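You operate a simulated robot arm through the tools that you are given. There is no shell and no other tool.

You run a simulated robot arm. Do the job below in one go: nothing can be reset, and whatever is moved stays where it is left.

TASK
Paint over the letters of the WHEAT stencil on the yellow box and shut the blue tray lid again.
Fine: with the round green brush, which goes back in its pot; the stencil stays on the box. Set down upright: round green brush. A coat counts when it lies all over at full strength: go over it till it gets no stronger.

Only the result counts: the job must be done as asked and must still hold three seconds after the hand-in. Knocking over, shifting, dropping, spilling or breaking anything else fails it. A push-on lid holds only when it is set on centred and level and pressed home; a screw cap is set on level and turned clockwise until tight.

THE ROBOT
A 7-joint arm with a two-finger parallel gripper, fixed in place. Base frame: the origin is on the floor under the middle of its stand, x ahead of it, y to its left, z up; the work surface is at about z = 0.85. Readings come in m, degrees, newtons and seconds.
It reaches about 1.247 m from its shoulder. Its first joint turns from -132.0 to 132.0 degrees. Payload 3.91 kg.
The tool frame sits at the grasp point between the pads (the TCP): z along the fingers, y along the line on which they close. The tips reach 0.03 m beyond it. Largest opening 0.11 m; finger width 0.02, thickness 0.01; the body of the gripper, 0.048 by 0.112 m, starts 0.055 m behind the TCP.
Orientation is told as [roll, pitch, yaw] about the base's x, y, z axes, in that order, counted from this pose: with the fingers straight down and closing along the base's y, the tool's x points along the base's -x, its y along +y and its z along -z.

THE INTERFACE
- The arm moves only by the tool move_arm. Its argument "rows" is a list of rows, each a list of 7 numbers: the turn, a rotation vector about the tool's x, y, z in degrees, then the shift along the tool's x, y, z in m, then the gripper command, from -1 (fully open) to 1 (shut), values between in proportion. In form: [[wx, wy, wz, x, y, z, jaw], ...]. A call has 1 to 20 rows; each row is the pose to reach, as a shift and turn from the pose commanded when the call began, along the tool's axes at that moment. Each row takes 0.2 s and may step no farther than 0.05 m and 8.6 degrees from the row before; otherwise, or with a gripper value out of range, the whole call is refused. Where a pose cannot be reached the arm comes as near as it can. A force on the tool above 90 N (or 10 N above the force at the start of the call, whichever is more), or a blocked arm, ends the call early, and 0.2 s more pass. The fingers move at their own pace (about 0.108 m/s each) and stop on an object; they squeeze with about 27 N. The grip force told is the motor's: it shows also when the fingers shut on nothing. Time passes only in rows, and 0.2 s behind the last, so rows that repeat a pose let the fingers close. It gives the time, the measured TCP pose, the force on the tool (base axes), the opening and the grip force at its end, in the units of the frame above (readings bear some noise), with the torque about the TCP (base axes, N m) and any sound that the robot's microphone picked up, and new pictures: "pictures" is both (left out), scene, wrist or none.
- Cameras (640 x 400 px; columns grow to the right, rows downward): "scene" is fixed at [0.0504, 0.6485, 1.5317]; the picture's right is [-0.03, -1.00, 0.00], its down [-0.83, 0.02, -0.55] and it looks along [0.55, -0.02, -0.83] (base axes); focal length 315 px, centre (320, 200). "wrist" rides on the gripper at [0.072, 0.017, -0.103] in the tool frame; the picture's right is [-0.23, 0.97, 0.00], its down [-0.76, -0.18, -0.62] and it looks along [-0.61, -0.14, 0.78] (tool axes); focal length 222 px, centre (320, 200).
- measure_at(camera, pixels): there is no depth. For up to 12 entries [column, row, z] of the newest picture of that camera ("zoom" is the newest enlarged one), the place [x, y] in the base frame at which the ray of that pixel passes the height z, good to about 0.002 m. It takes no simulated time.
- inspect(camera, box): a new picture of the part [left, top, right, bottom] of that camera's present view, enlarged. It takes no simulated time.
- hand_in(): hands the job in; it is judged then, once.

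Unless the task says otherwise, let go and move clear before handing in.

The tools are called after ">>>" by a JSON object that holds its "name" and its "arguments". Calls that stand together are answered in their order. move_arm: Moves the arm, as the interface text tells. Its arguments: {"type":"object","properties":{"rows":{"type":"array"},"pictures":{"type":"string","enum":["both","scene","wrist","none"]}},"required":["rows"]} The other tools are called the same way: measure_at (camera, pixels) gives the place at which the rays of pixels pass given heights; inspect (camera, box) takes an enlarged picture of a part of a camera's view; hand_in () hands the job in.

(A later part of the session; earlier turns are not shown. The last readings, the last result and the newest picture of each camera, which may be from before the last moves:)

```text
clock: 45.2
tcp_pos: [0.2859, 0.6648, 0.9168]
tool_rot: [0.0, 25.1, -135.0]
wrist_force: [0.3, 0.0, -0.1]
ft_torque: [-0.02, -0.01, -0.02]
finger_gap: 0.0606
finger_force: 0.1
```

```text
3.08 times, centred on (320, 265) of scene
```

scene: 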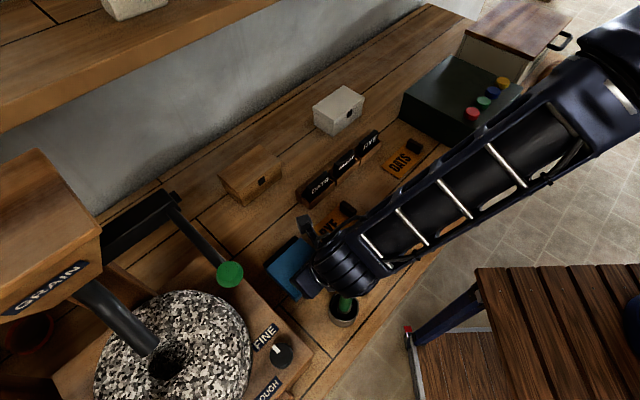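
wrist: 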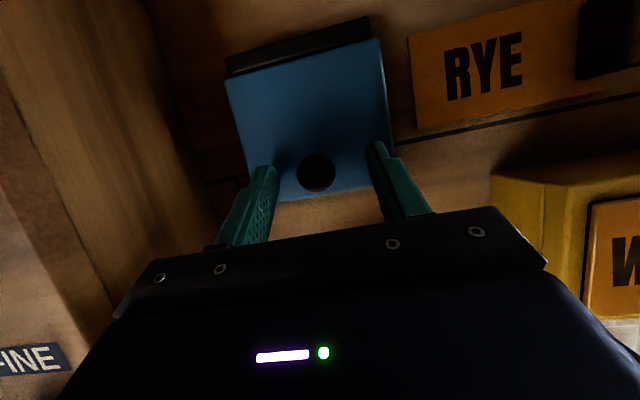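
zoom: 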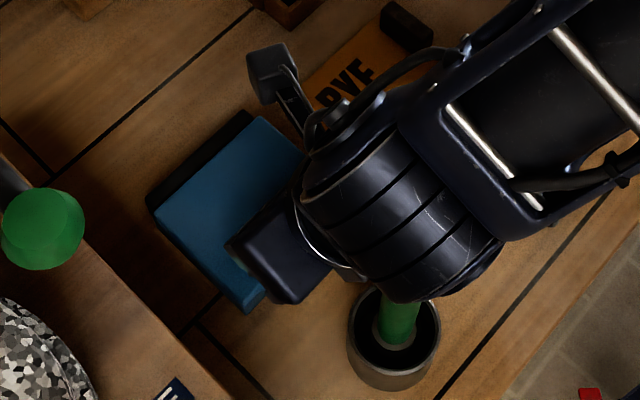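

Lid closed again, brush and pot unmoved. The ball sits at about tool (+3, −1, +12) mm; I'll shift to get +6 mm in x, centre laterally, and close.

>>> {"name": "move_arm", "arguments": {"rows": [[0, 0, 0, -0.003, -0.0011, -0.0015, -0.1], [0, 0, 0, -0.003, -0.0011, -0.0015, -0.1], [0, 0, 0, -0.003, -0.0011, -0.0015, 0.4], [0, 0, 0, -0.003, -0.0011, -0.0015, 0.8], [0, 0, 0, -0.003, -0.0011, -0.0015, 1], [0, 0, 0, -0.003, -0.0011, -0.0015, 1]], "pictures": "wrist"}}

>>> {"name": "inspect", "arguments": {"camera": "wrist", "box": [230, 80, 430, 230]}}

```text
clock: 46.6
tcp_pos: [0.2816, 0.6629, 0.9168]
tool_rot: [0.0, 25.0, -134.9]
wrist_force: [-3.2, 4.5, -1.2]
ft_torque: [0.04, 0.07, 0.11]
finger_gap: 0.0229
finger_force: 45.3
```

wrist: 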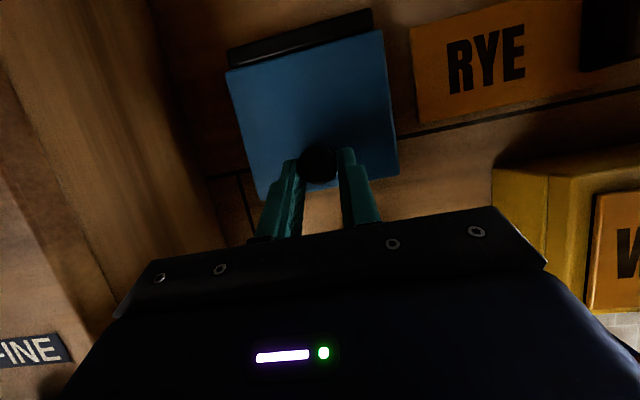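

```text
2.67 times, centred on (330, 155) of wrist
```

zoom: 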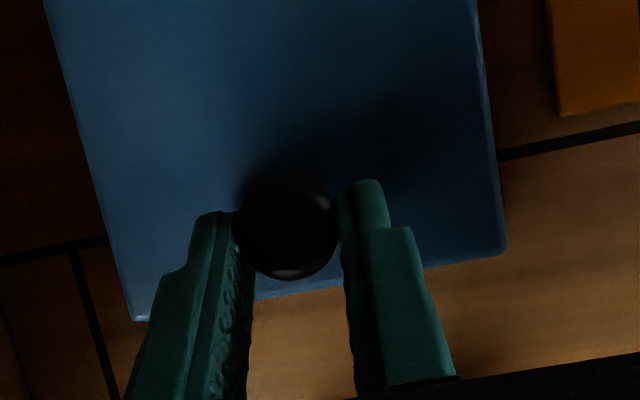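

Clean grip now (forces <6 N, ball at about +7 mm x, 14 mm z). I'll open with the tool turning only ~60% as fast as the lid, so the slip is spread along the whole opening; first to 20°.

>>> {"name": "move_arm", "arguments": {"rows": [[0, -3.05, 0, 0.007, 0, -0.0057, 1], [0, -6.1, 0, 0.014, 0, -0.0113, 1], [0, -9.15, 0, 0.0209, 0, -0.0157, 1], [0, -12.2, 0, 0.0281, 0, -0.0196, 1], [0, -12.2, 0, 0.0281, 0, -0.0196, 1]], "pictures": "wrist"}}

>>> {"name": "inspect", "arguments": {"camera": "wrist", "box": [230, 80, 430, 230]}}

```text
clock: 47.8
tcp_pos: [0.2928, 0.6755, 0.9454]
tool_rot: [-0.1, 12.7, -135.0]
wrist_force: [-7.8, -19.6, -3.0]
ft_torque: [-1.22, 0.95, -0.11]
finger_gap: 0.023
finger_force: 44.8
```

wrist: 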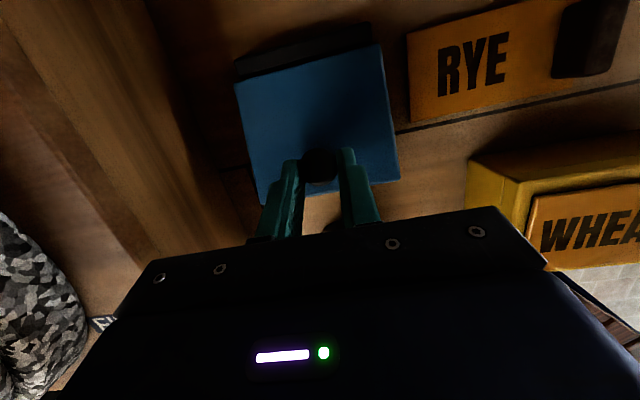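

```text
2.67 times, centred on (330, 155) of wrist
```

zoom: 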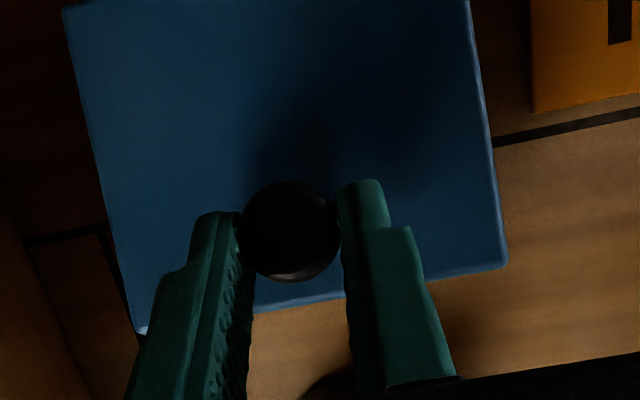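

Going as planned: lid ~20°, drift under 1 mm, support force ~14 N. Continuing to 40°.

>>> {"name": "move_arm", "arguments": {"rows": [[0, -3.05, 0, 0.0063, 0, -0.0056, 1], [0, -6.1, 0, 0.0135, 0, -0.0098, 1], [0, -9.15, 0, 0.021, 0, -0.0134, 1], [0, -12.2, 0, 0.0288, 0, -0.0162, 1], [0, -12.2, 0, 0.0288, 0, -0.0162, 1]], "pictures": "wrist"}}

>>> {"name": "inspect", "arguments": {"camera": "wrist", "box": [230, 80, 430, 230]}}

```text
clock: 49.0
tcp_pos: [0.3088, 0.6926, 0.9682]
tool_rot: [0.0, 0.6, -134.9]
wrist_force: [13.5, -29.9, -2.3]
ft_torque: [-1.27, 0.17, -0.04]
finger_gap: 0.023
finger_force: 45.2
```

wrist: 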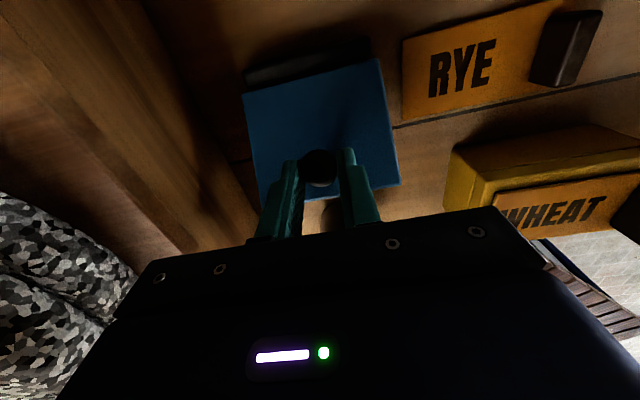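

```text
2.67 times, centred on (330, 155) of wrist
```

zoom: 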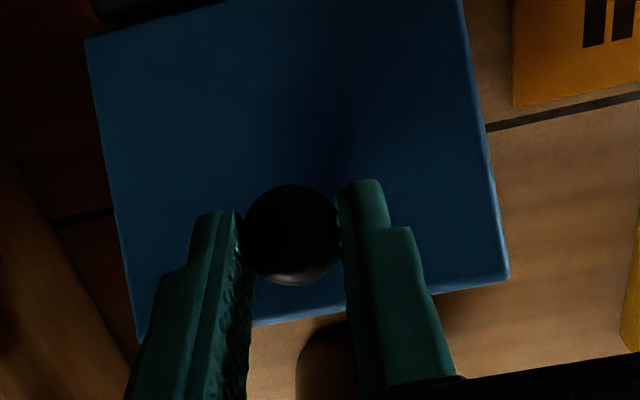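

Lid ~40°, still holding; a 30 N lateral force has built up, so I'll shift +1.5 mm laterally while continuing to 60°.

>>> {"name": "move_arm", "arguments": {"rows": [[0, 0, 0, 0.0005, 0.0008, -0.0003, 1], [0, -3.05, 0, 0.0074, 0.0015, -0.0038, 1], [0, -6.1, 0, 0.0152, 0.0015, -0.007, 1], [0, -9.15, 0, 0.0232, 0.0015, -0.0096, 1], [0, -12.2, 0, 0.0314, 0.0015, -0.0114, 1], [0, -12.2, 0, 0.0314, 0.0015, -0.0114, 1]], "pictures": "both"}}

>>> {"name": "inspect", "arguments": {"camera": "wrist", "box": [230, 80, 430, 230]}}

```text
clock: 50.4
tcp_pos: [0.3318, 0.7134, 0.9807]
tool_rot: [-0.1, -11.6, -134.8]
wrist_force: [-8.6, -7.5, 6.0]
ft_torque: [-0.77, 0.77, 0.05]
finger_gap: 0.0229
finger_force: 45.1
```

scene: 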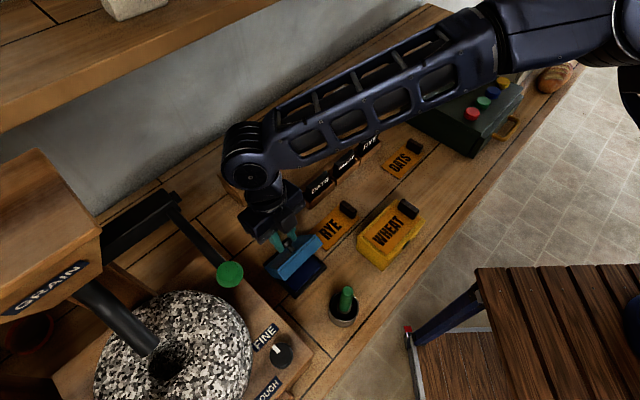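
wrist: 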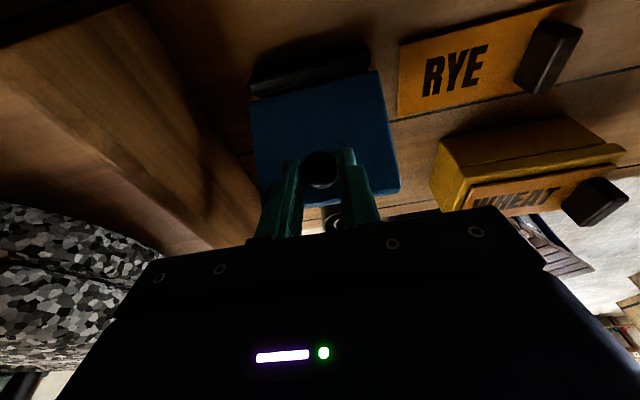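

```text
2.67 times, centred on (330, 155) of wrist
```

zoom: 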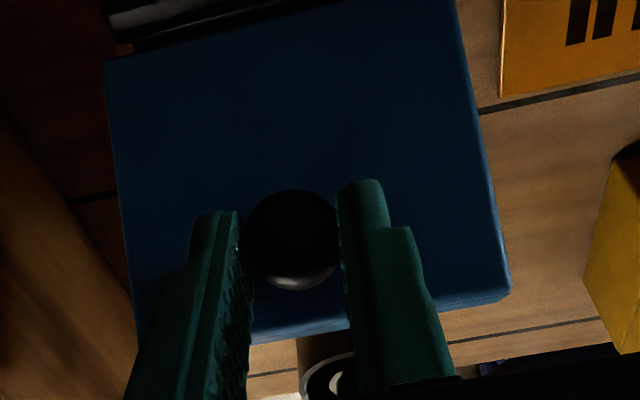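

Lid ~60° with the tool only at 12° and forces small. Continuing to 80°.

>>> {"name": "move_arm", "arguments": {"rows": [[0, -3.05, 0, 0.0082, 0.0, -0.0033, 1], [0, -6.1, 0, 0.0163, 0.0, -0.0054, 1], [0, -9.15, 0, 0.0245, 0.0, -0.0069, 1], [0, -12.2, 0, 0.0329, 0.0, -0.0076, 1], [0, -12.2, 0, 0.0329, 0.0, -0.0076, 1]], "pictures": "both"}}

>>> {"name": "inspect", "arguments": {"camera": "wrist", "box": [230, 80, 430, 230]}}

```text
clock: 51.6
tcp_pos: [0.3568, 0.7361, 0.9821]
tool_rot: [-0.1, -23.8, -134.9]
wrist_force: [-24.9, 13.5, 8.1]
ft_torque: [-0.15, 1.0, -0.4]
finger_gap: 0.0228
finger_force: 44.7
```

scene: 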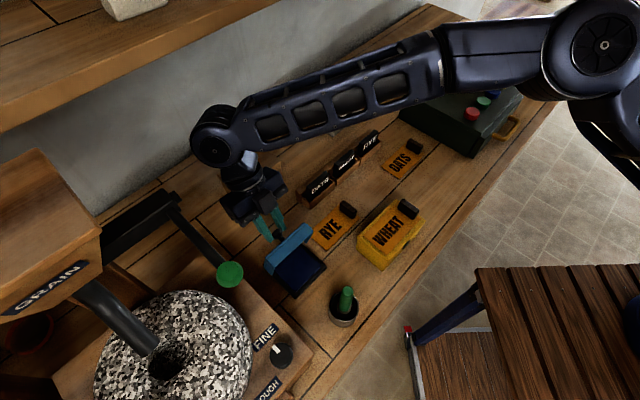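
wrist: 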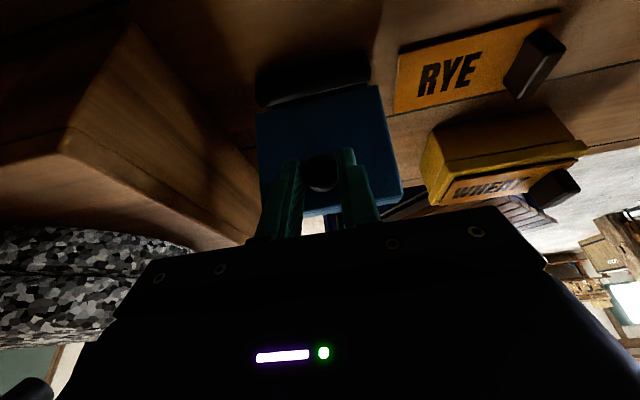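

```text
2.67 times, centred on (330, 155) of wrist
```

zoom: 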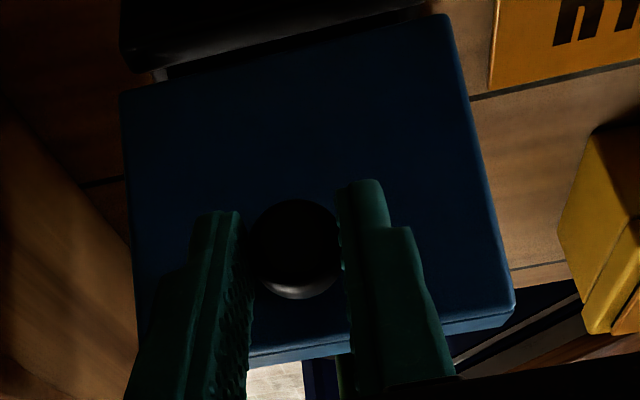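

Lid ~79°, tool at 24°; ball firmly held. Correcting −1.3 mm laterally and continuing to 90°.

>>> {"name": "move_arm", "arguments": {"rows": [[0, 0, 0, 0.0005, -0.0007, 0, 1], [0, -3.05, 0, 0.0081, -0.0013, -0.002, 1], [0, -6.1, 0, 0.0164, -0.0013, -0.0031, 1], [0, -6.1, 0, 0.0164, -0.0013, -0.0031, 1]], "pictures": "both"}}

>>> {"name": "inspect", "arguments": {"camera": "scene", "box": [220, 180, 340, 300]}}

>>> {"name": "inspect", "arguments": {"camera": "wrist", "box": [230, 80, 430, 230]}}

```text
clock: 52.6
tcp_pos: [0.3678, 0.7492, 0.9775]
tool_rot: [0.0, -29.8, -135.1]
wrist_force: [-16.6, 13.9, 15.5]
ft_torque: [-0.15, 0.7, -0.42]
finger_gap: 0.0232
finger_force: 44.8
```

scene: 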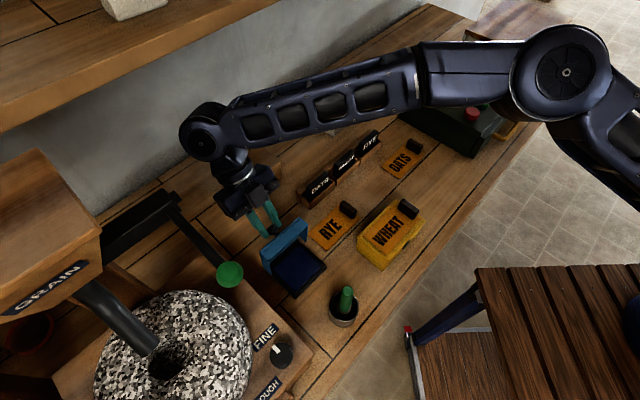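
wrist: 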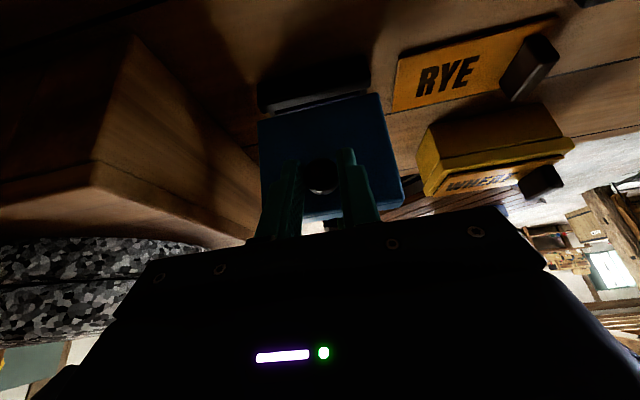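

```text
3.33 times, centred on (280, 240) of scene
```

zoom: 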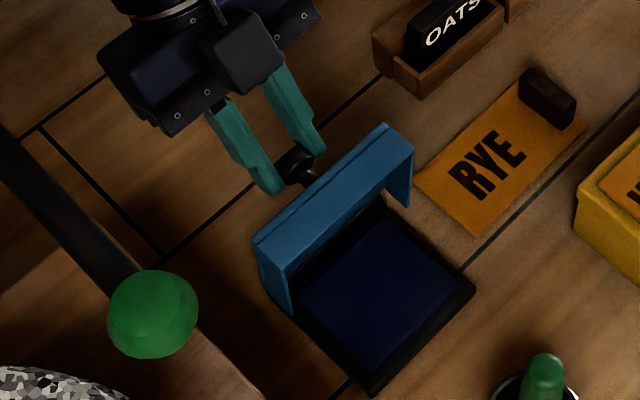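

```text
2.67 times, centred on (330, 155) of wrist
```

zoom: 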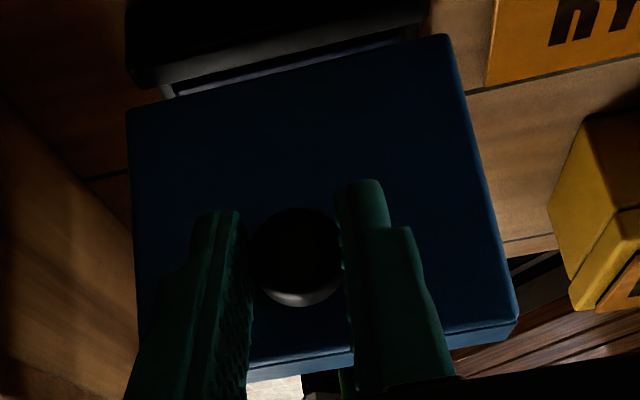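

Lid ~89° and still held. Continuing to 100° with smaller tool rotation to stay in reach.

>>> {"name": "move_arm", "arguments": {"rows": [[0, 0, 0, 0.0003, -0.0006, -0.0004, 1], [0, -2, 0, 0.0078, -0.001, -0.0021, 1], [0, -4, 0, 0.0163, -0.001, -0.0024, 1], [0, -4, 0, 0.0163, -0.001, -0.0024, 1]], "pictures": "both"}}

>>> {"name": "inspect", "arguments": {"camera": "scene", "box": [220, 180, 340, 300]}}

>>> {"name": "inspect", "arguments": {"camera": "wrist", "box": [230, 80, 430, 230]}}

```text
clock: 53.6
tcp_pos: [0.3793, 0.761, 0.9694]
tool_rot: [0.1, -34.0, -135.2]
wrist_force: [-7.1, 4.5, -5.8]
ft_torque: [0.15, -0.08, -0.22]
finger_gap: 0.0216
finger_force: 44.9
```

scene: 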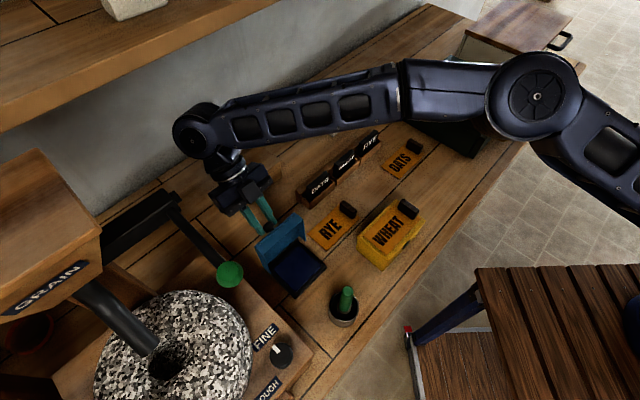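
wrist: 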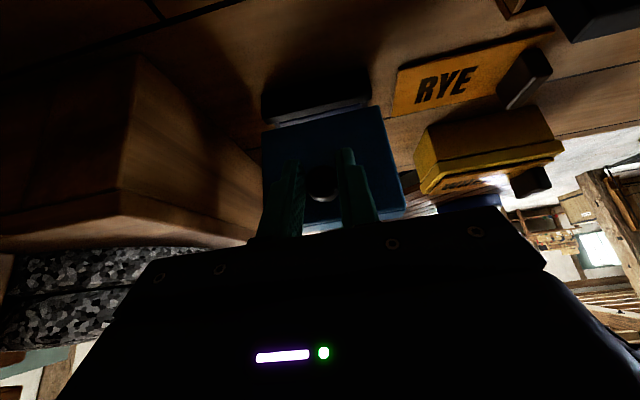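

```text
3.33 times, centred on (280, 240) of scene
```

zoom: 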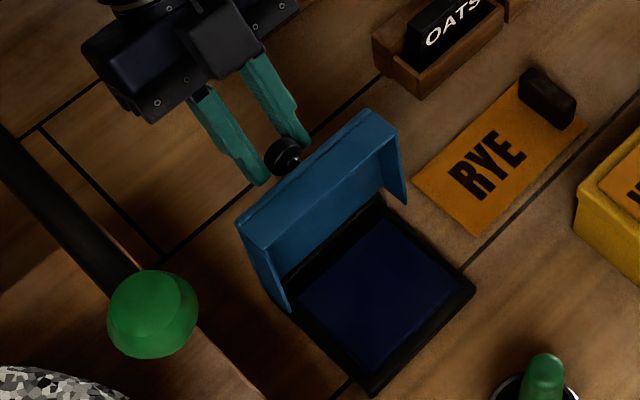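

```text
2.67 times, centred on (330, 155) of wrist
```

zoom: 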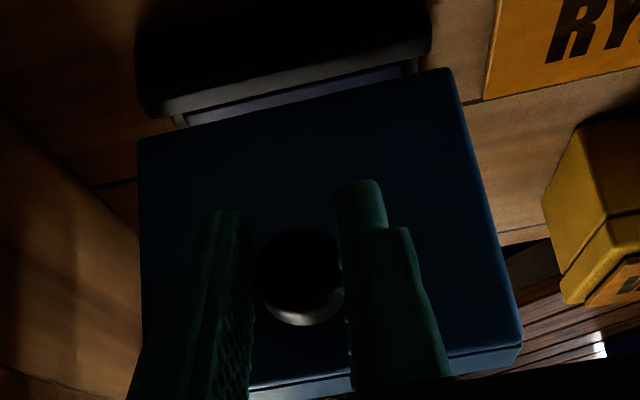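

The lid's inside is now visible (~98–100°), ball nearing the pad edge (gap 0.0216). One more small push to ~105°.

>>> {"name": "move_arm", "arguments": {"rows": [[0, -1.5, 0, 0.0042, 0, -0.0003, 1], [0, -3, 0, 0.0083, 0, -0.0005, 1], [0, -3, 0, 0.0083, 0, -0.0005, 1]], "pictures": "both"}}

>>> {"name": "inspect", "arguments": {"camera": "scene", "box": [220, 180, 340, 300]}}

>>> {"name": "inspect", "arguments": {"camera": "wrist", "box": [230, 80, 430, 230]}}

```text
clock: 54.4
tcp_pos: [0.3832, 0.7649, 0.9661]
tool_rot: [0.0, -36.9, -135.1]
wrist_force: [-4.7, -3.6, -0.5]
ft_torque: [-0.46, 0.31, 0.16]
finger_gap: 0.0215
finger_force: 45.2
```

scene: 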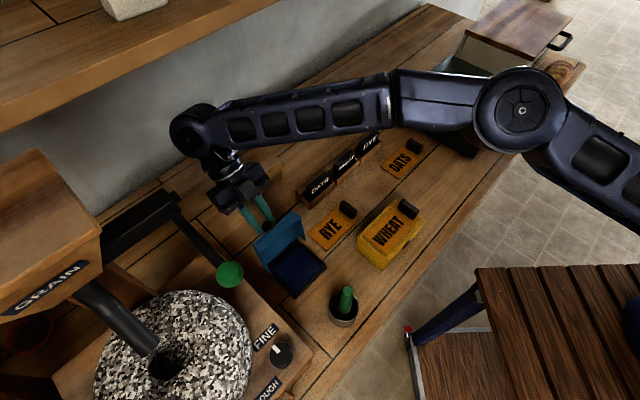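
wrist: 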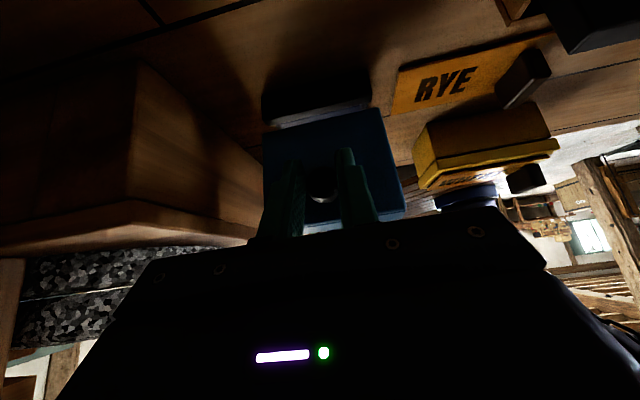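

```text
3.33 times, centred on (280, 240) of scene
```

zoom: 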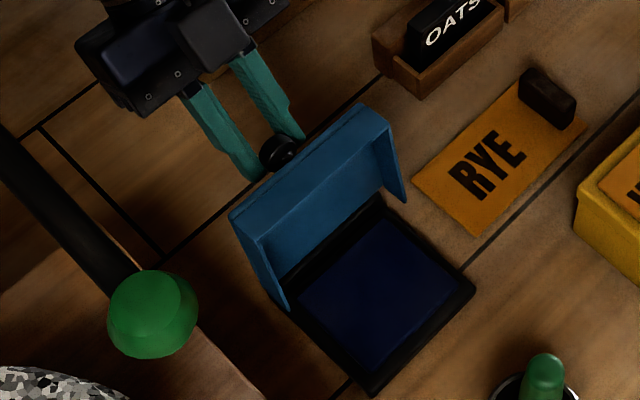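

```text
2.67 times, centred on (330, 155) of wrist
```

zoom: 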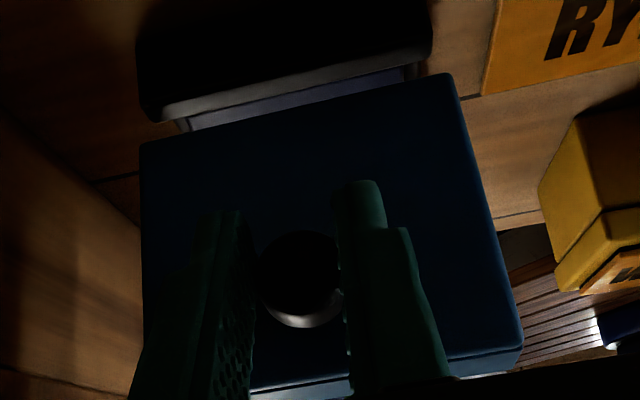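

Lid ~103°. One more similar step to ~109° to be safely past the balance point.

>>> {"name": "move_arm", "arguments": {"rows": [[0, -2, 0, 0.0042, 0, -0.0003, 1], [0, -4, 0, 0.0084, 0, -0.0005, 1], [0, -4, 0, 0.0084, 0, -0.0005, 1]], "pictures": "scene"}}

>>> {"name": "inspect", "arguments": {"camera": "scene", "box": [220, 180, 340, 300]}}

```text
clock: 55.2
tcp_pos: [0.3903, 0.7715, 0.9623]
tool_rot: [0.1, -40.9, -135.1]
wrist_force: [4.0, -15.7, -14.7]
ft_torque: [-0.13, -0.3, 0.4]
finger_gap: 0.0209
finger_force: 45.2
```

scene: 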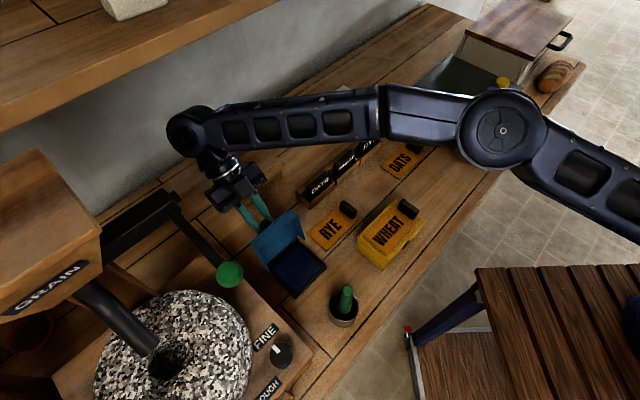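

```text
3.33 times, centred on (280, 240) of scene
```

zoom: 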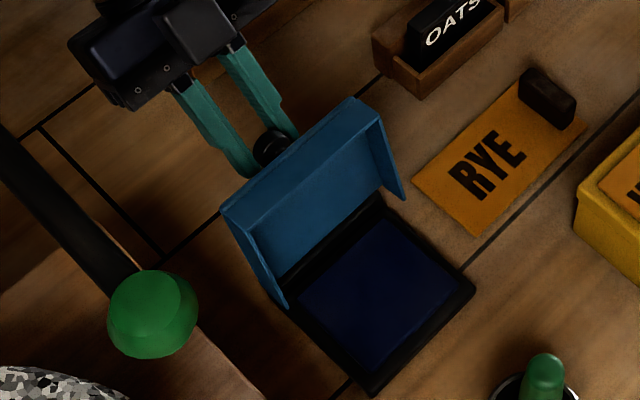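

Lid ~108°, leaning well back with the pad exposed. I'll release gently and see that it stays open.

>>> {"name": "move_arm", "arguments": {"rows": [[0, 0, 0, 0, 0, 0, 0.5], [0, 0, 0, 0, 0, 0, 0.2], [0, 0, 0, 0, 0, 0, 0.0], [0, 0, 0, 0, 0, 0, 0.0]], "pictures": "both"}}

>>> {"name": "inspect", "arguments": {"camera": "scene", "box": [220, 180, 340, 300]}}

>>> {"name": "inspect", "arguments": {"camera": "wrist", "box": [210, 60, 430, 230]}}

```text
clock: 56.2
tcp_pos: [0.3879, 0.7716, 0.9624]
tool_rot: [0.1, -40.9, -135.1]
wrist_force: [-0.9, -0.3, 0.7]
ft_torque: [0.0, 0.03, -0.01]
finger_gap: 0.055
finger_force: 0.0
```

scene: 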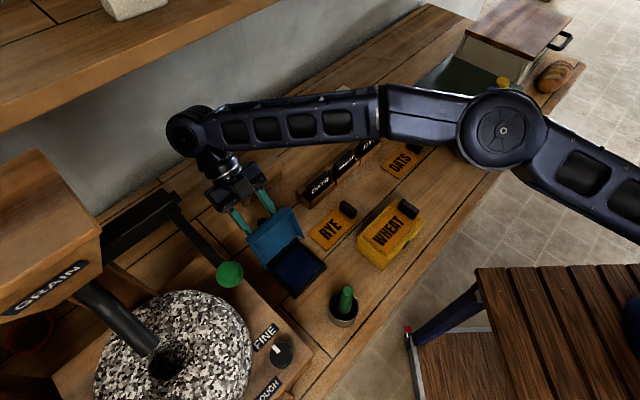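
wrist: 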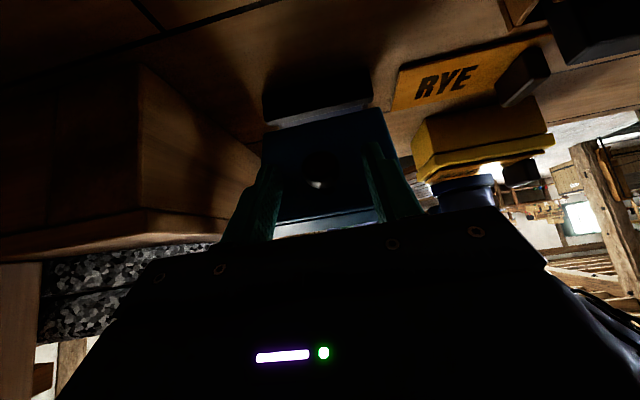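

```text
3.33 times, centred on (280, 240) of scene
```

zoom: 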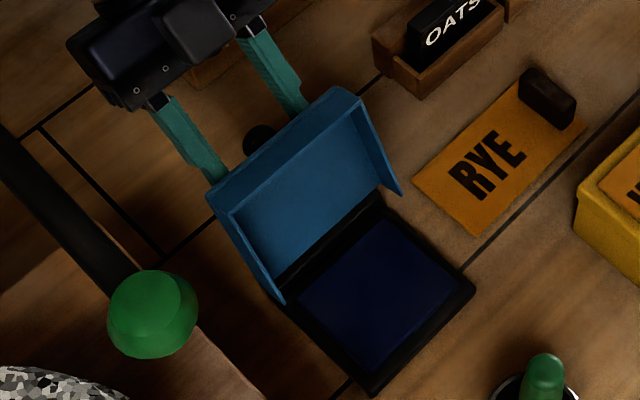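

```text
2.35 times, centred on (320, 145) of wrist
```

zoom: 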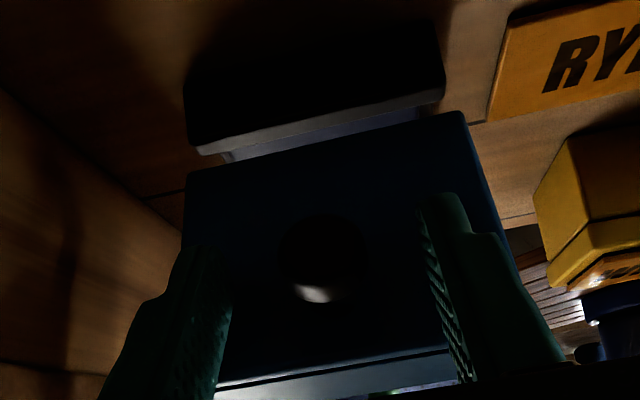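

The lid stays open on its own (~115°) and nothing touches the gripper. I'll retreat up and back clear of the lid.

>>> {"name": "move_arm", "arguments": {"rows": [[0, 6, 0, -0.0018, 0, -0.0143, 0], [0, 12, 0, -0.0091, 0, -0.0318, 0], [0, 18, 0, -0.024, 0, -0.052, 0], [0, 24, 0, -0.059, 0, -0.0679, 0], [0, 32, 0, -0.1014, 0, -0.0709, 0], [0, 40, 0, -0.1371, 0, -0.0663, 0], [0, 40, 0, -0.1371, 0, -0.0663, 0]], "pictures": "both"}}

>>> {"name": "inspect", "arguments": {"camera": "scene", "box": [220, 180, 400, 340]}}

```text
clock: 57.8
tcp_pos: [0.3453, 0.7317, 1.1008]
tool_rot: [-0.1, -0.9, -134.8]
wrist_force: [-0.3, 0.4, -0.7]
ft_torque: [0.0, -0.01, -0.02]
finger_gap: 0.0553
finger_force: 0.1
```

scene: 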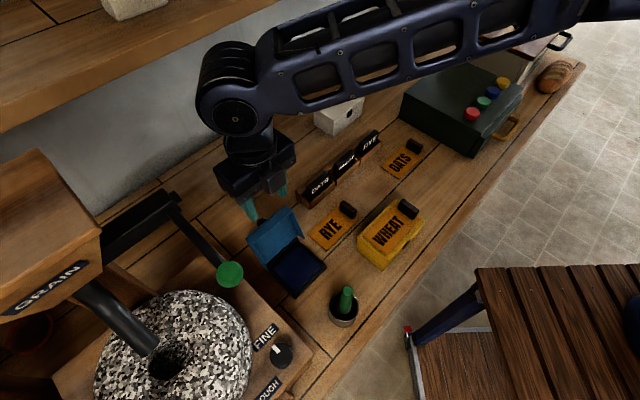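
wrist: 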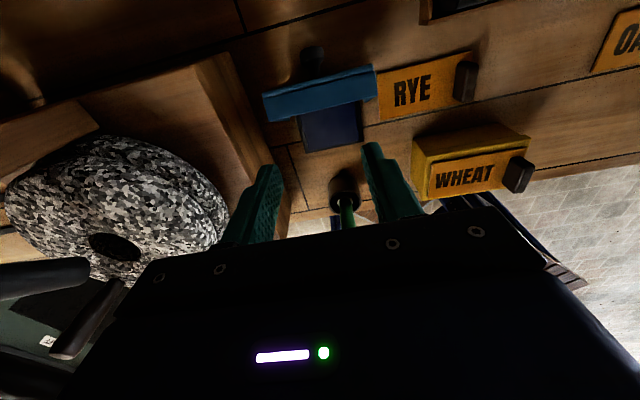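

```text
2.50 times, centred on (310, 260) of scene
```

zoom: 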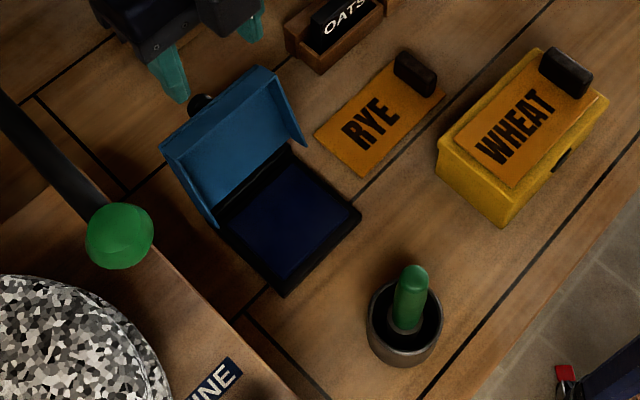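

The lid stands open by itself, pad exposed, and everything else is in place. Now I'll go over the brush with the tool vertical, staying above its top, to get an exact fix.

>>> {"name": "move_arm", "arguments": {"rows": [[0, 0, 0, -0.04, 0.001, 0.0, -0.3], [0, 0, 0, -0.08, 0.003, 0.0, -0.6], [0, 0, 0, -0.12, 0.004, 0.005, -0.6], [0, 0, 0, -0.155, 0.0057, 0.01, -0.6], [0, 0, 0, -0.1867, 0.0057, 0.01, -0.6], [0, 0, 0, -0.1867, 0.0057, 0.01, -0.6]], "pictures": "both"}}

>>> {"name": "inspect", "arguments": {"camera": "wrist", "box": [240, 60, 400, 180]}}

>>> {"name": "inspect", "arguments": {"camera": "scene", "box": [280, 220, 400, 340]}}

```text
clock: 59.2
tcp_pos: [0.2167, 0.5948, 1.0939]
tool_rot: [0.1, -0.9, -135.0]
wrist_force: [-0.3, -0.1, -0.8]
ft_torque: [0.03, 0.0, 0.01]
finger_gap: 0.0881
finger_force: 0.1
```

scene: 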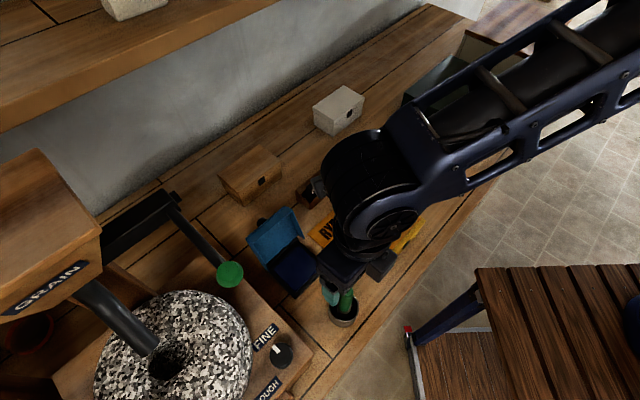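
wrist: 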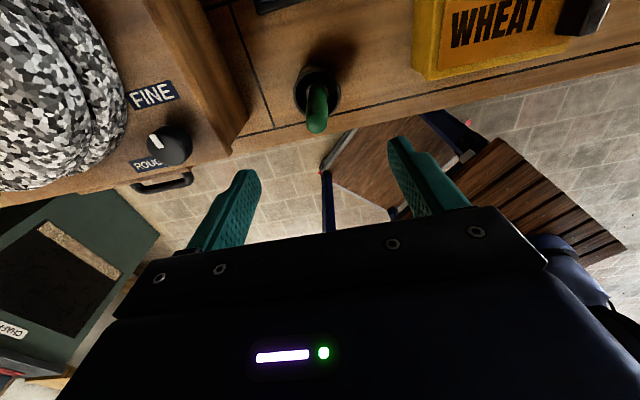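

```text
3.33 times, centred on (320, 120) of wrist
```

zoom: 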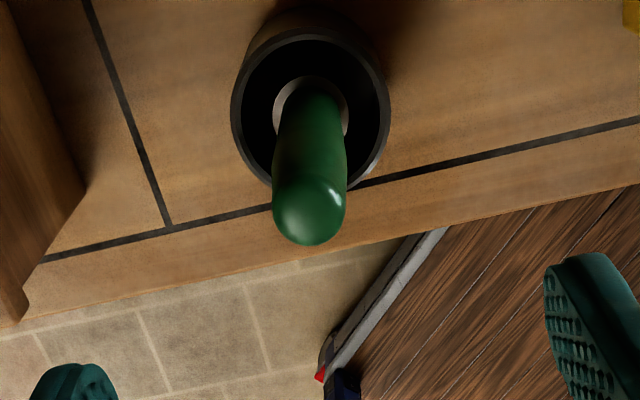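

```text
3.33 times, centred on (340, 280) of scene
```

zoom: 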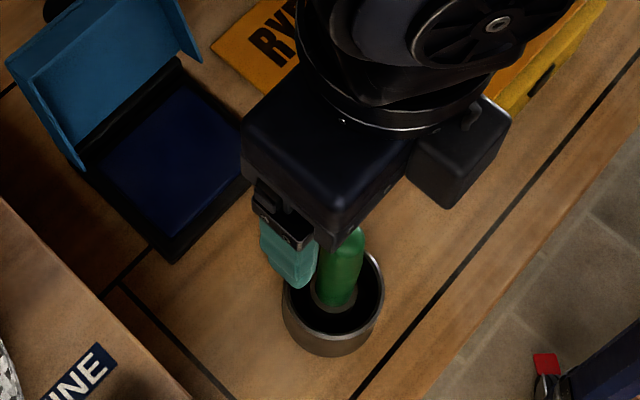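

The brush handle top is at wrist ~(316,124) and the pot rim centre at ~(317,93). Measuring both.

>>> {"name": "measure_at", "arguments": {"camera": "wrist", "pixels": [[316.4, 125, 0.99], [316.4, 125, 1.0], [316.4, 125, 1.01], [317, 93, 0.89], [317, 93, 0.9], [317, 93, 0.91]]}}

>>> {"name": "measure_at", "arguments": {"camera": "scene", "pixels": [[347.6, 289, 1.0], [344, 304, 0.9], [344, 324, 0.85]]}}

```text
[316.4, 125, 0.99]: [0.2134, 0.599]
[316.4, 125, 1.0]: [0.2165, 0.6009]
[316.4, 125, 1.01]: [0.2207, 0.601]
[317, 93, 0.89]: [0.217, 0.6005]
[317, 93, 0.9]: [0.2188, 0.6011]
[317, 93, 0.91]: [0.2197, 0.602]
```

```text
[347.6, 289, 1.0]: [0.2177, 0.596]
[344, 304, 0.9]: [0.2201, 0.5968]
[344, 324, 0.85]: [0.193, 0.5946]
```

The brush axis is at (0.217,0.5995). I'll centre over it, descend to z≈0.958 (tips above the pot rim) and close.

>>> {"name": "move_arm", "arguments": {"rows": [[0, 0.9, 0, 0.0035, -0.0031, 0.02, -0.6], [0, 0.9, 0, 0.0035, -0.0031, 0.05, -0.6], [0, 0.9, 0, 0.0035, -0.0031, 0.08, -0.6], [0, 0.9, 0, 0.0035, -0.0031, 0.11, -0.6], [0, 0.9, 0, 0.0035, -0.0031, 0.135, -0.6], [0, 0.9, 0, 0.0035, -0.0031, 0.135, -0.6]], "pictures": "both"}}

>>> {"name": "inspect", "arguments": {"camera": "wrist", "box": [200, 60, 440, 220]}}

>>> {"name": "inspect", "arguments": {"camera": "scene", "box": [280, 220, 400, 340]}}

```text
clock: 60.6
tcp_pos: [0.2164, 0.5966, 0.9597]
tool_rot: [0.0, 0.0, -134.9]
wrist_force: [0.2, -0.4, 0.0]
ft_torque: [-0.01, -0.02, 0.0]
finger_gap: 0.0881
finger_force: 0.1
```

scene: 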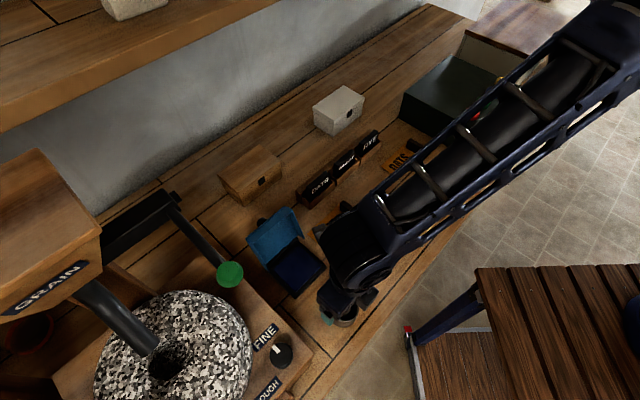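
wrist: 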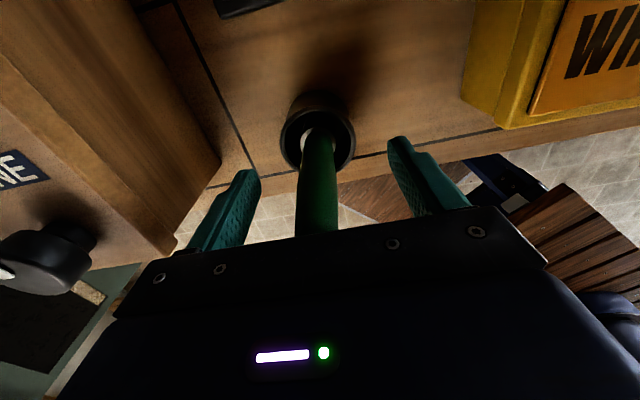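

```text
2.50 times, centred on (320, 140) of wrist
```

zoom: 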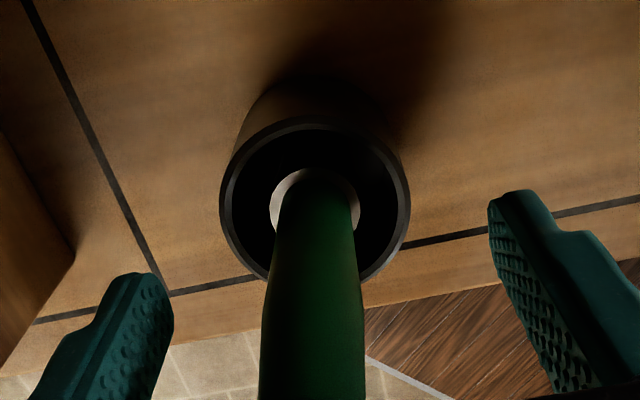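

```text
3.33 times, centred on (340, 280) of scene
```

zoom: 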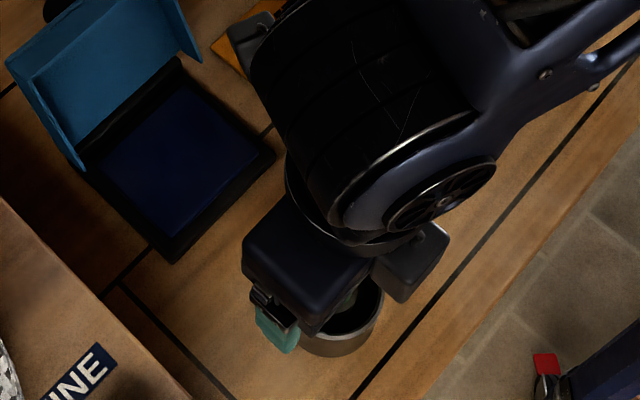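

The handle runs straight between the fingers (centre at wrist ~317, about 1.5 mm off). Shifting and closing.

>>> {"name": "move_arm", "arguments": {"rows": [[0, 0, 0, 0, -0.0013, 0, -0.6], [0, 0, 0, 0, -0.0013, 0, 0.0], [0, 0, 0, 0, -0.0013, 0, 0.4], [0, 0, 0, 0, -0.0013, 0, 0.8], [0, 0, 0, 0, -0.0013, 0, 1], [0, 0, 0, 0, -0.0013, 0, 1]], "pictures": "wrist"}}

```text
clock: 62.0
tcp_pos: [0.2162, 0.5966, 0.9586]
tool_rot: [0.0, -0.1, -135.0]
wrist_force: [0.7, 0.0, 0.6]
ft_torque: [0.01, 0.02, -0.01]
finger_gap: 0.0227
finger_force: 26.9
```

wrist: 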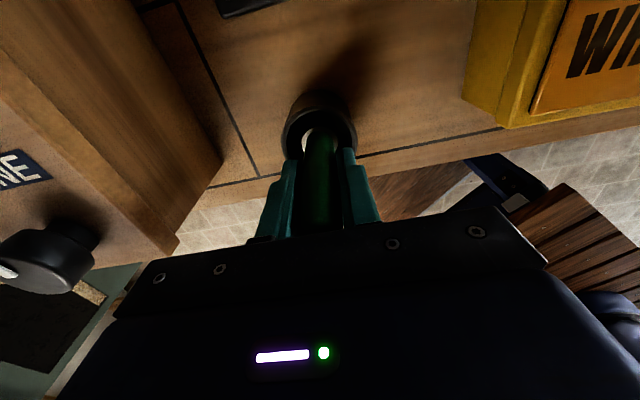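

Handle gripped (gap 22.7 mm), no side force. Lifting straight up 13 cm.

>>> {"name": "move_arm", "arguments": {"rows": [[0, 0, 0, 0, 0, -0.01, 1], [0, 0, 0, 0, 0, -0.03, 1], [0, 0, 0, 0, 0, -0.06, 1], [0, 0, 0, 0, 0, -0.1, 1], [0, 0, 0, 0, 0, -0.13, 1], [0, 0, 0, 0, 0, -0.13, 1]], "pictures": "both"}}

>>> {"name": "inspect", "arguments": {"camera": "wrist", "box": [200, 40, 440, 220]}}

>>> {"name": "inspect", "arguments": {"camera": "scene", "box": [280, 200, 400, 340]}}

```text
clock: 63.4
tcp_pos: [0.2147, 0.5964, 1.0878]
tool_rot: [0.0, 0.0, -135.1]
wrist_force: [0.3, -0.1, -0.6]
ft_torque: [0.01, 0.02, -0.01]
finger_gap: 0.0226
finger_force: 26.9
```

scene: 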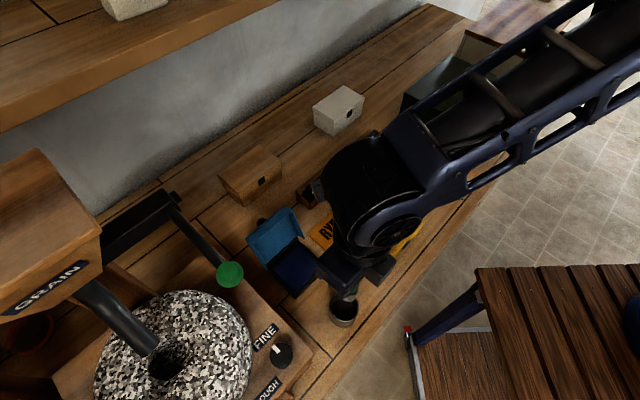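
wrist: 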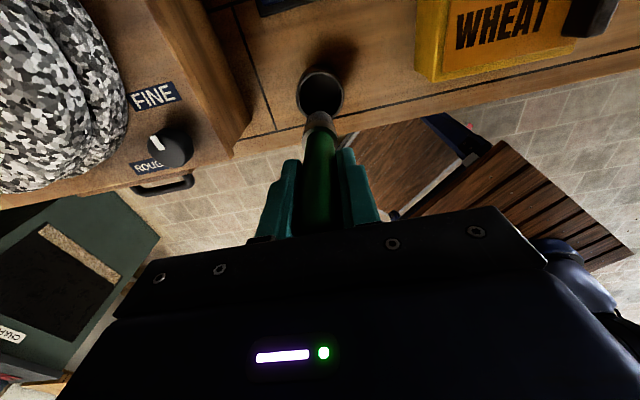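

```text
2.22 times, centred on (320, 130) of wrist
```

zoom: 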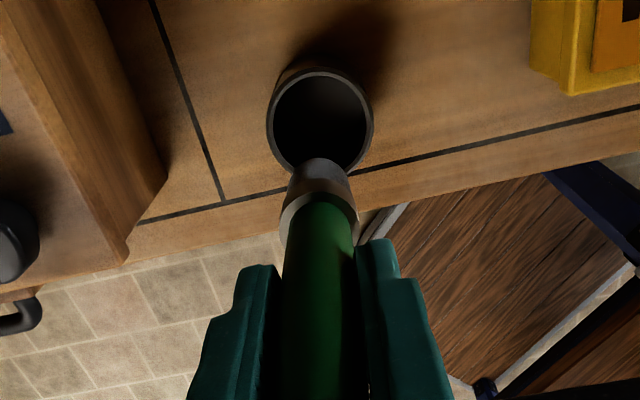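

```text
2.86 times, centred on (340, 270) of scene
```

zoom: 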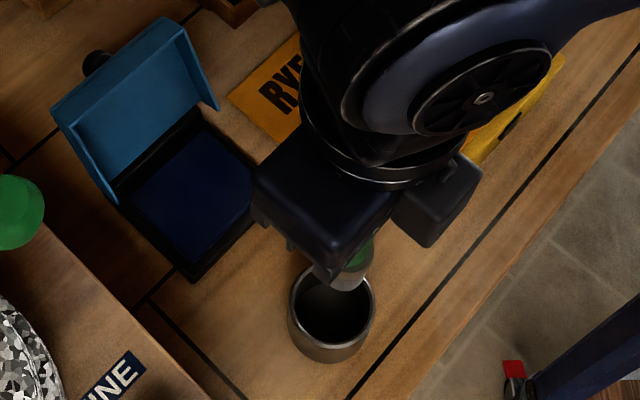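

The brush is out, bristles down (about 10 cm below the TCP), pot empty and in place. I'll locate the pad centre and the WHEAT letters before moving.

>>> {"name": "measure_at", "arguments": {"camera": "scene", "pixels": [[298, 268, 0.86], [298, 268, 0.87], [277, 267, 0.865], [298, 241, 0.865], [326, 264, 0.865], [295, 296, 0.865]]}}

>>> {"name": "move_arm", "arguments": {"rows": [[0, 0, 0, 0.03, 0, 0, 1], [0, 0, 0, 0.06, 0, 0, 1], [0, 0, 0, 0.095, 0, 0, 1], [0, 0, 0, 0.129, 0, 0, 1], [0, 0, 0, 0.129, 0, 0, 1]], "pictures": "both"}}

>>> {"name": "inspect", "arguments": {"camera": "wrist", "box": [200, 20, 440, 200]}}

>>> {"name": "inspect", "arguments": {"camera": "scene", "box": [230, 180, 350, 310]}}

```text
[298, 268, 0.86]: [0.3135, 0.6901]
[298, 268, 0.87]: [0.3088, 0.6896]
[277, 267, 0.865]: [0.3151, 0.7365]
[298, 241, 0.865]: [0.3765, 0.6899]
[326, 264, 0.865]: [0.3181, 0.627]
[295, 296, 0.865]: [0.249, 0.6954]
```

```text
clock: 64.6
tcp_pos: [0.3071, 0.689, 1.0883]
tool_rot: [0.0, 0.0, -134.9]
wrist_force: [0.0, 0.0, -0.4]
ft_torque: [0.03, -0.02, 0.01]
finger_gap: 0.023
finger_force: 27.0
```

scene: 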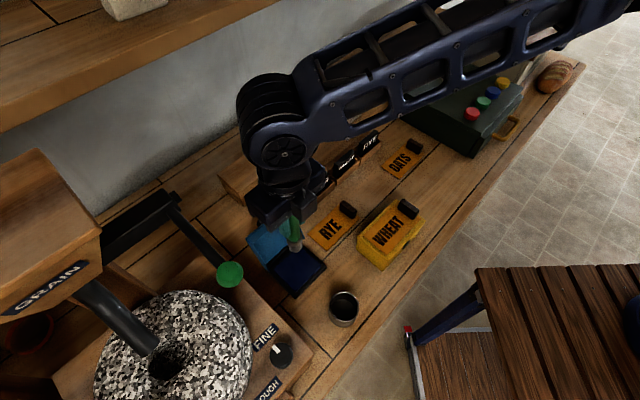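
wrist: 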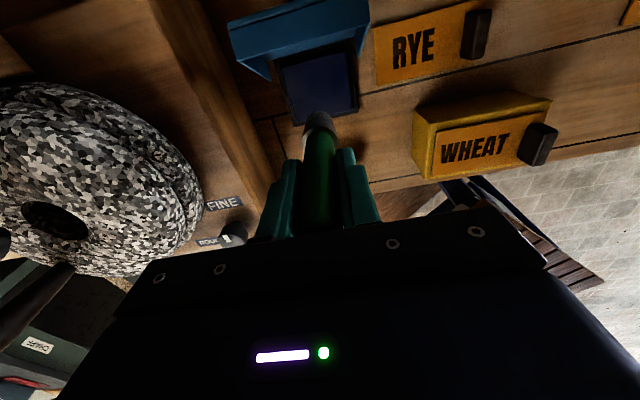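

```text
2.22 times, centred on (320, 110) of wrist
```

zoom: 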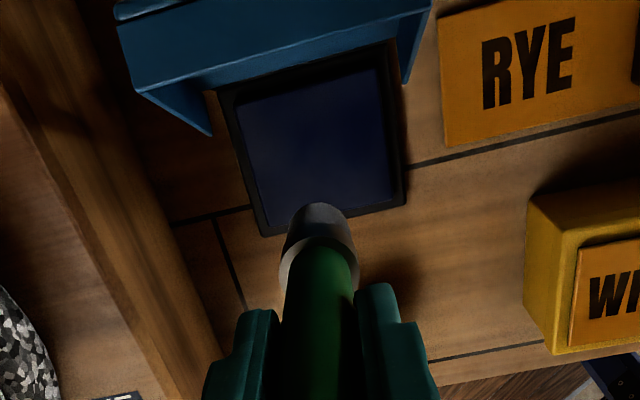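

```text
3.08 times, centred on (290, 245) of scene
```

zoom: 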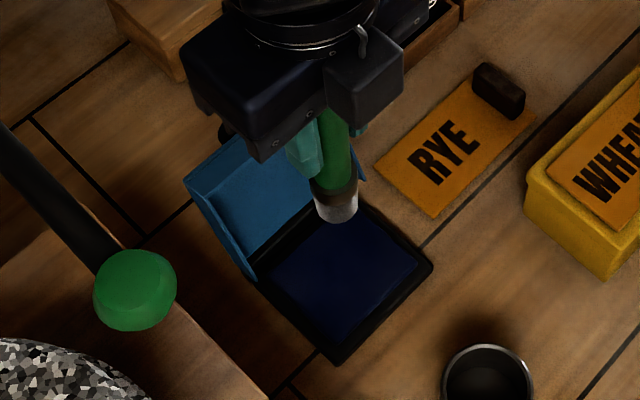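

The brush hangs over the tray. In the wrist zoom the pad spans (232,100)-(398,195); I'll measure its corners precisely.

>>> {"name": "measure_at", "arguments": {"camera": "wrist", "pixels": [[281.5, 66.5, 0.865], [350, 49.5, 0.865], [355, 107, 0.865], [294, 121, 0.865], [320, 85, 0.86], [320, 85, 0.87]]}}

>>> {"name": "measure_at", "arguments": {"camera": "scene", "pixels": [[296, 229, 0.98], [296, 229, 0.985], [295.5, 248, 0.98], [295.5, 248, 0.99]]}}

```text
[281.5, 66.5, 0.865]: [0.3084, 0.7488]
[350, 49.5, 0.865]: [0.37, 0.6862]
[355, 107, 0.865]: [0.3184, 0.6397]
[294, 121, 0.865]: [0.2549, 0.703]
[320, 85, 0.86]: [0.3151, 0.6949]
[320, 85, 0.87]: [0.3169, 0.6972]
```

```text
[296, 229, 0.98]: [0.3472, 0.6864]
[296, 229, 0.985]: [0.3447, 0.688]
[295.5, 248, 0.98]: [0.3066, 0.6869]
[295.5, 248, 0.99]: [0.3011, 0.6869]
```

The pad centre is (0.313,0.694) and the brush is over it. I'll lower to ~1.5 cm above the pad, then feel down in small steps.

>>> {"name": "move_arm", "arguments": {"rows": [[0, 0, 0, 0.003, 0, 0.03, 1], [0, 0, 0, 0.003, 0, 0.06, 1], [0, 0, 0, 0.003, 0, 0.09, 1], [0, 0, 0, 0.003, 0, 0.1, 1], [0, 0, 0, 0.003, 0, 0.1, 1]], "pictures": "both"}}

>>> {"name": "inspect", "arguments": {"camera": "scene", "box": [230, 180, 350, 310]}}

```text
clock: 65.8
tcp_pos: [0.3095, 0.6902, 0.9884]
tool_rot: [0.0, 0.0, -135.1]
wrist_force: [-0.8, 0.4, -0.4]
ft_torque: [0.0, 0.02, -0.02]
finger_gap: 0.0229
finger_force: 27.1
```

scene: 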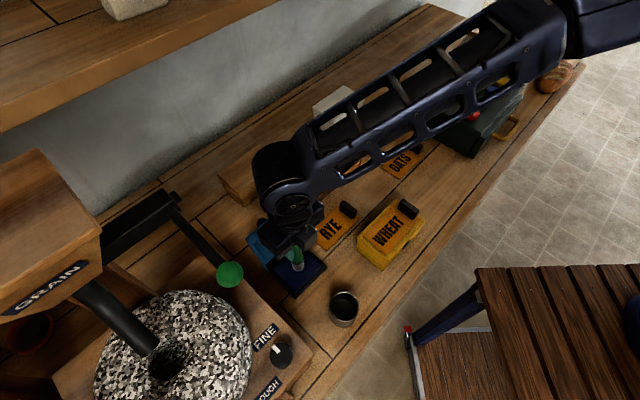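
wrist: 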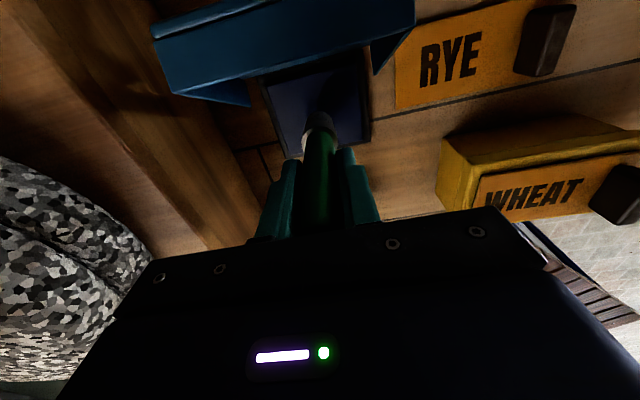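

```text
3.08 times, centred on (290, 245) of scene
```

zoom: 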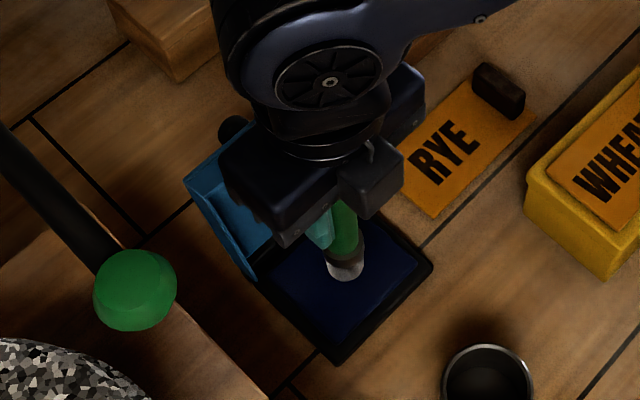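

Bristles are just above the pad, no contact yet. Descending in 3 mm steps and reading the force.

>>> {"name": "move_arm", "arguments": {"rows": [[0, 0, 0, 0, 0, 0.004, 1], [0, 0, 0, 0, 0, 0.008, 1], [0, 0, 0, 0, 0, 0.011, 1], [0, 0, 0, 0, 0, 0.011, 1]], "pictures": "none"}}

>>> {"name": "move_arm", "arguments": {"rows": [[0, 0, 0, 0, 0, 0.002, 1], [0, 0, 0, 0, 0, 0.003, 1], [0, 0, 0, 0, 0, 0.003, 1]], "pictures": "none"}}

```text
clock: 66.8
tcp_pos: [0.3092, 0.6894, 0.9774]
tool_rot: [0.0, 0.1, -135.0]
wrist_force: [-1.0, 0.6, 0.4]
ft_torque: [0.0, 0.04, 0.03]
finger_gap: 0.0229
finger_force: 27.0
```

```text
clock: 67.6
tcp_pos: [0.3083, 0.6903, 0.9759]
tool_rot: [0.0, 0.0, -134.9]
wrist_force: [0.5, -0.2, -1.4]
ft_torque: [-0.01, -0.01, 0.02]
finger_gap: 0.0226
finger_force: 27.1
```

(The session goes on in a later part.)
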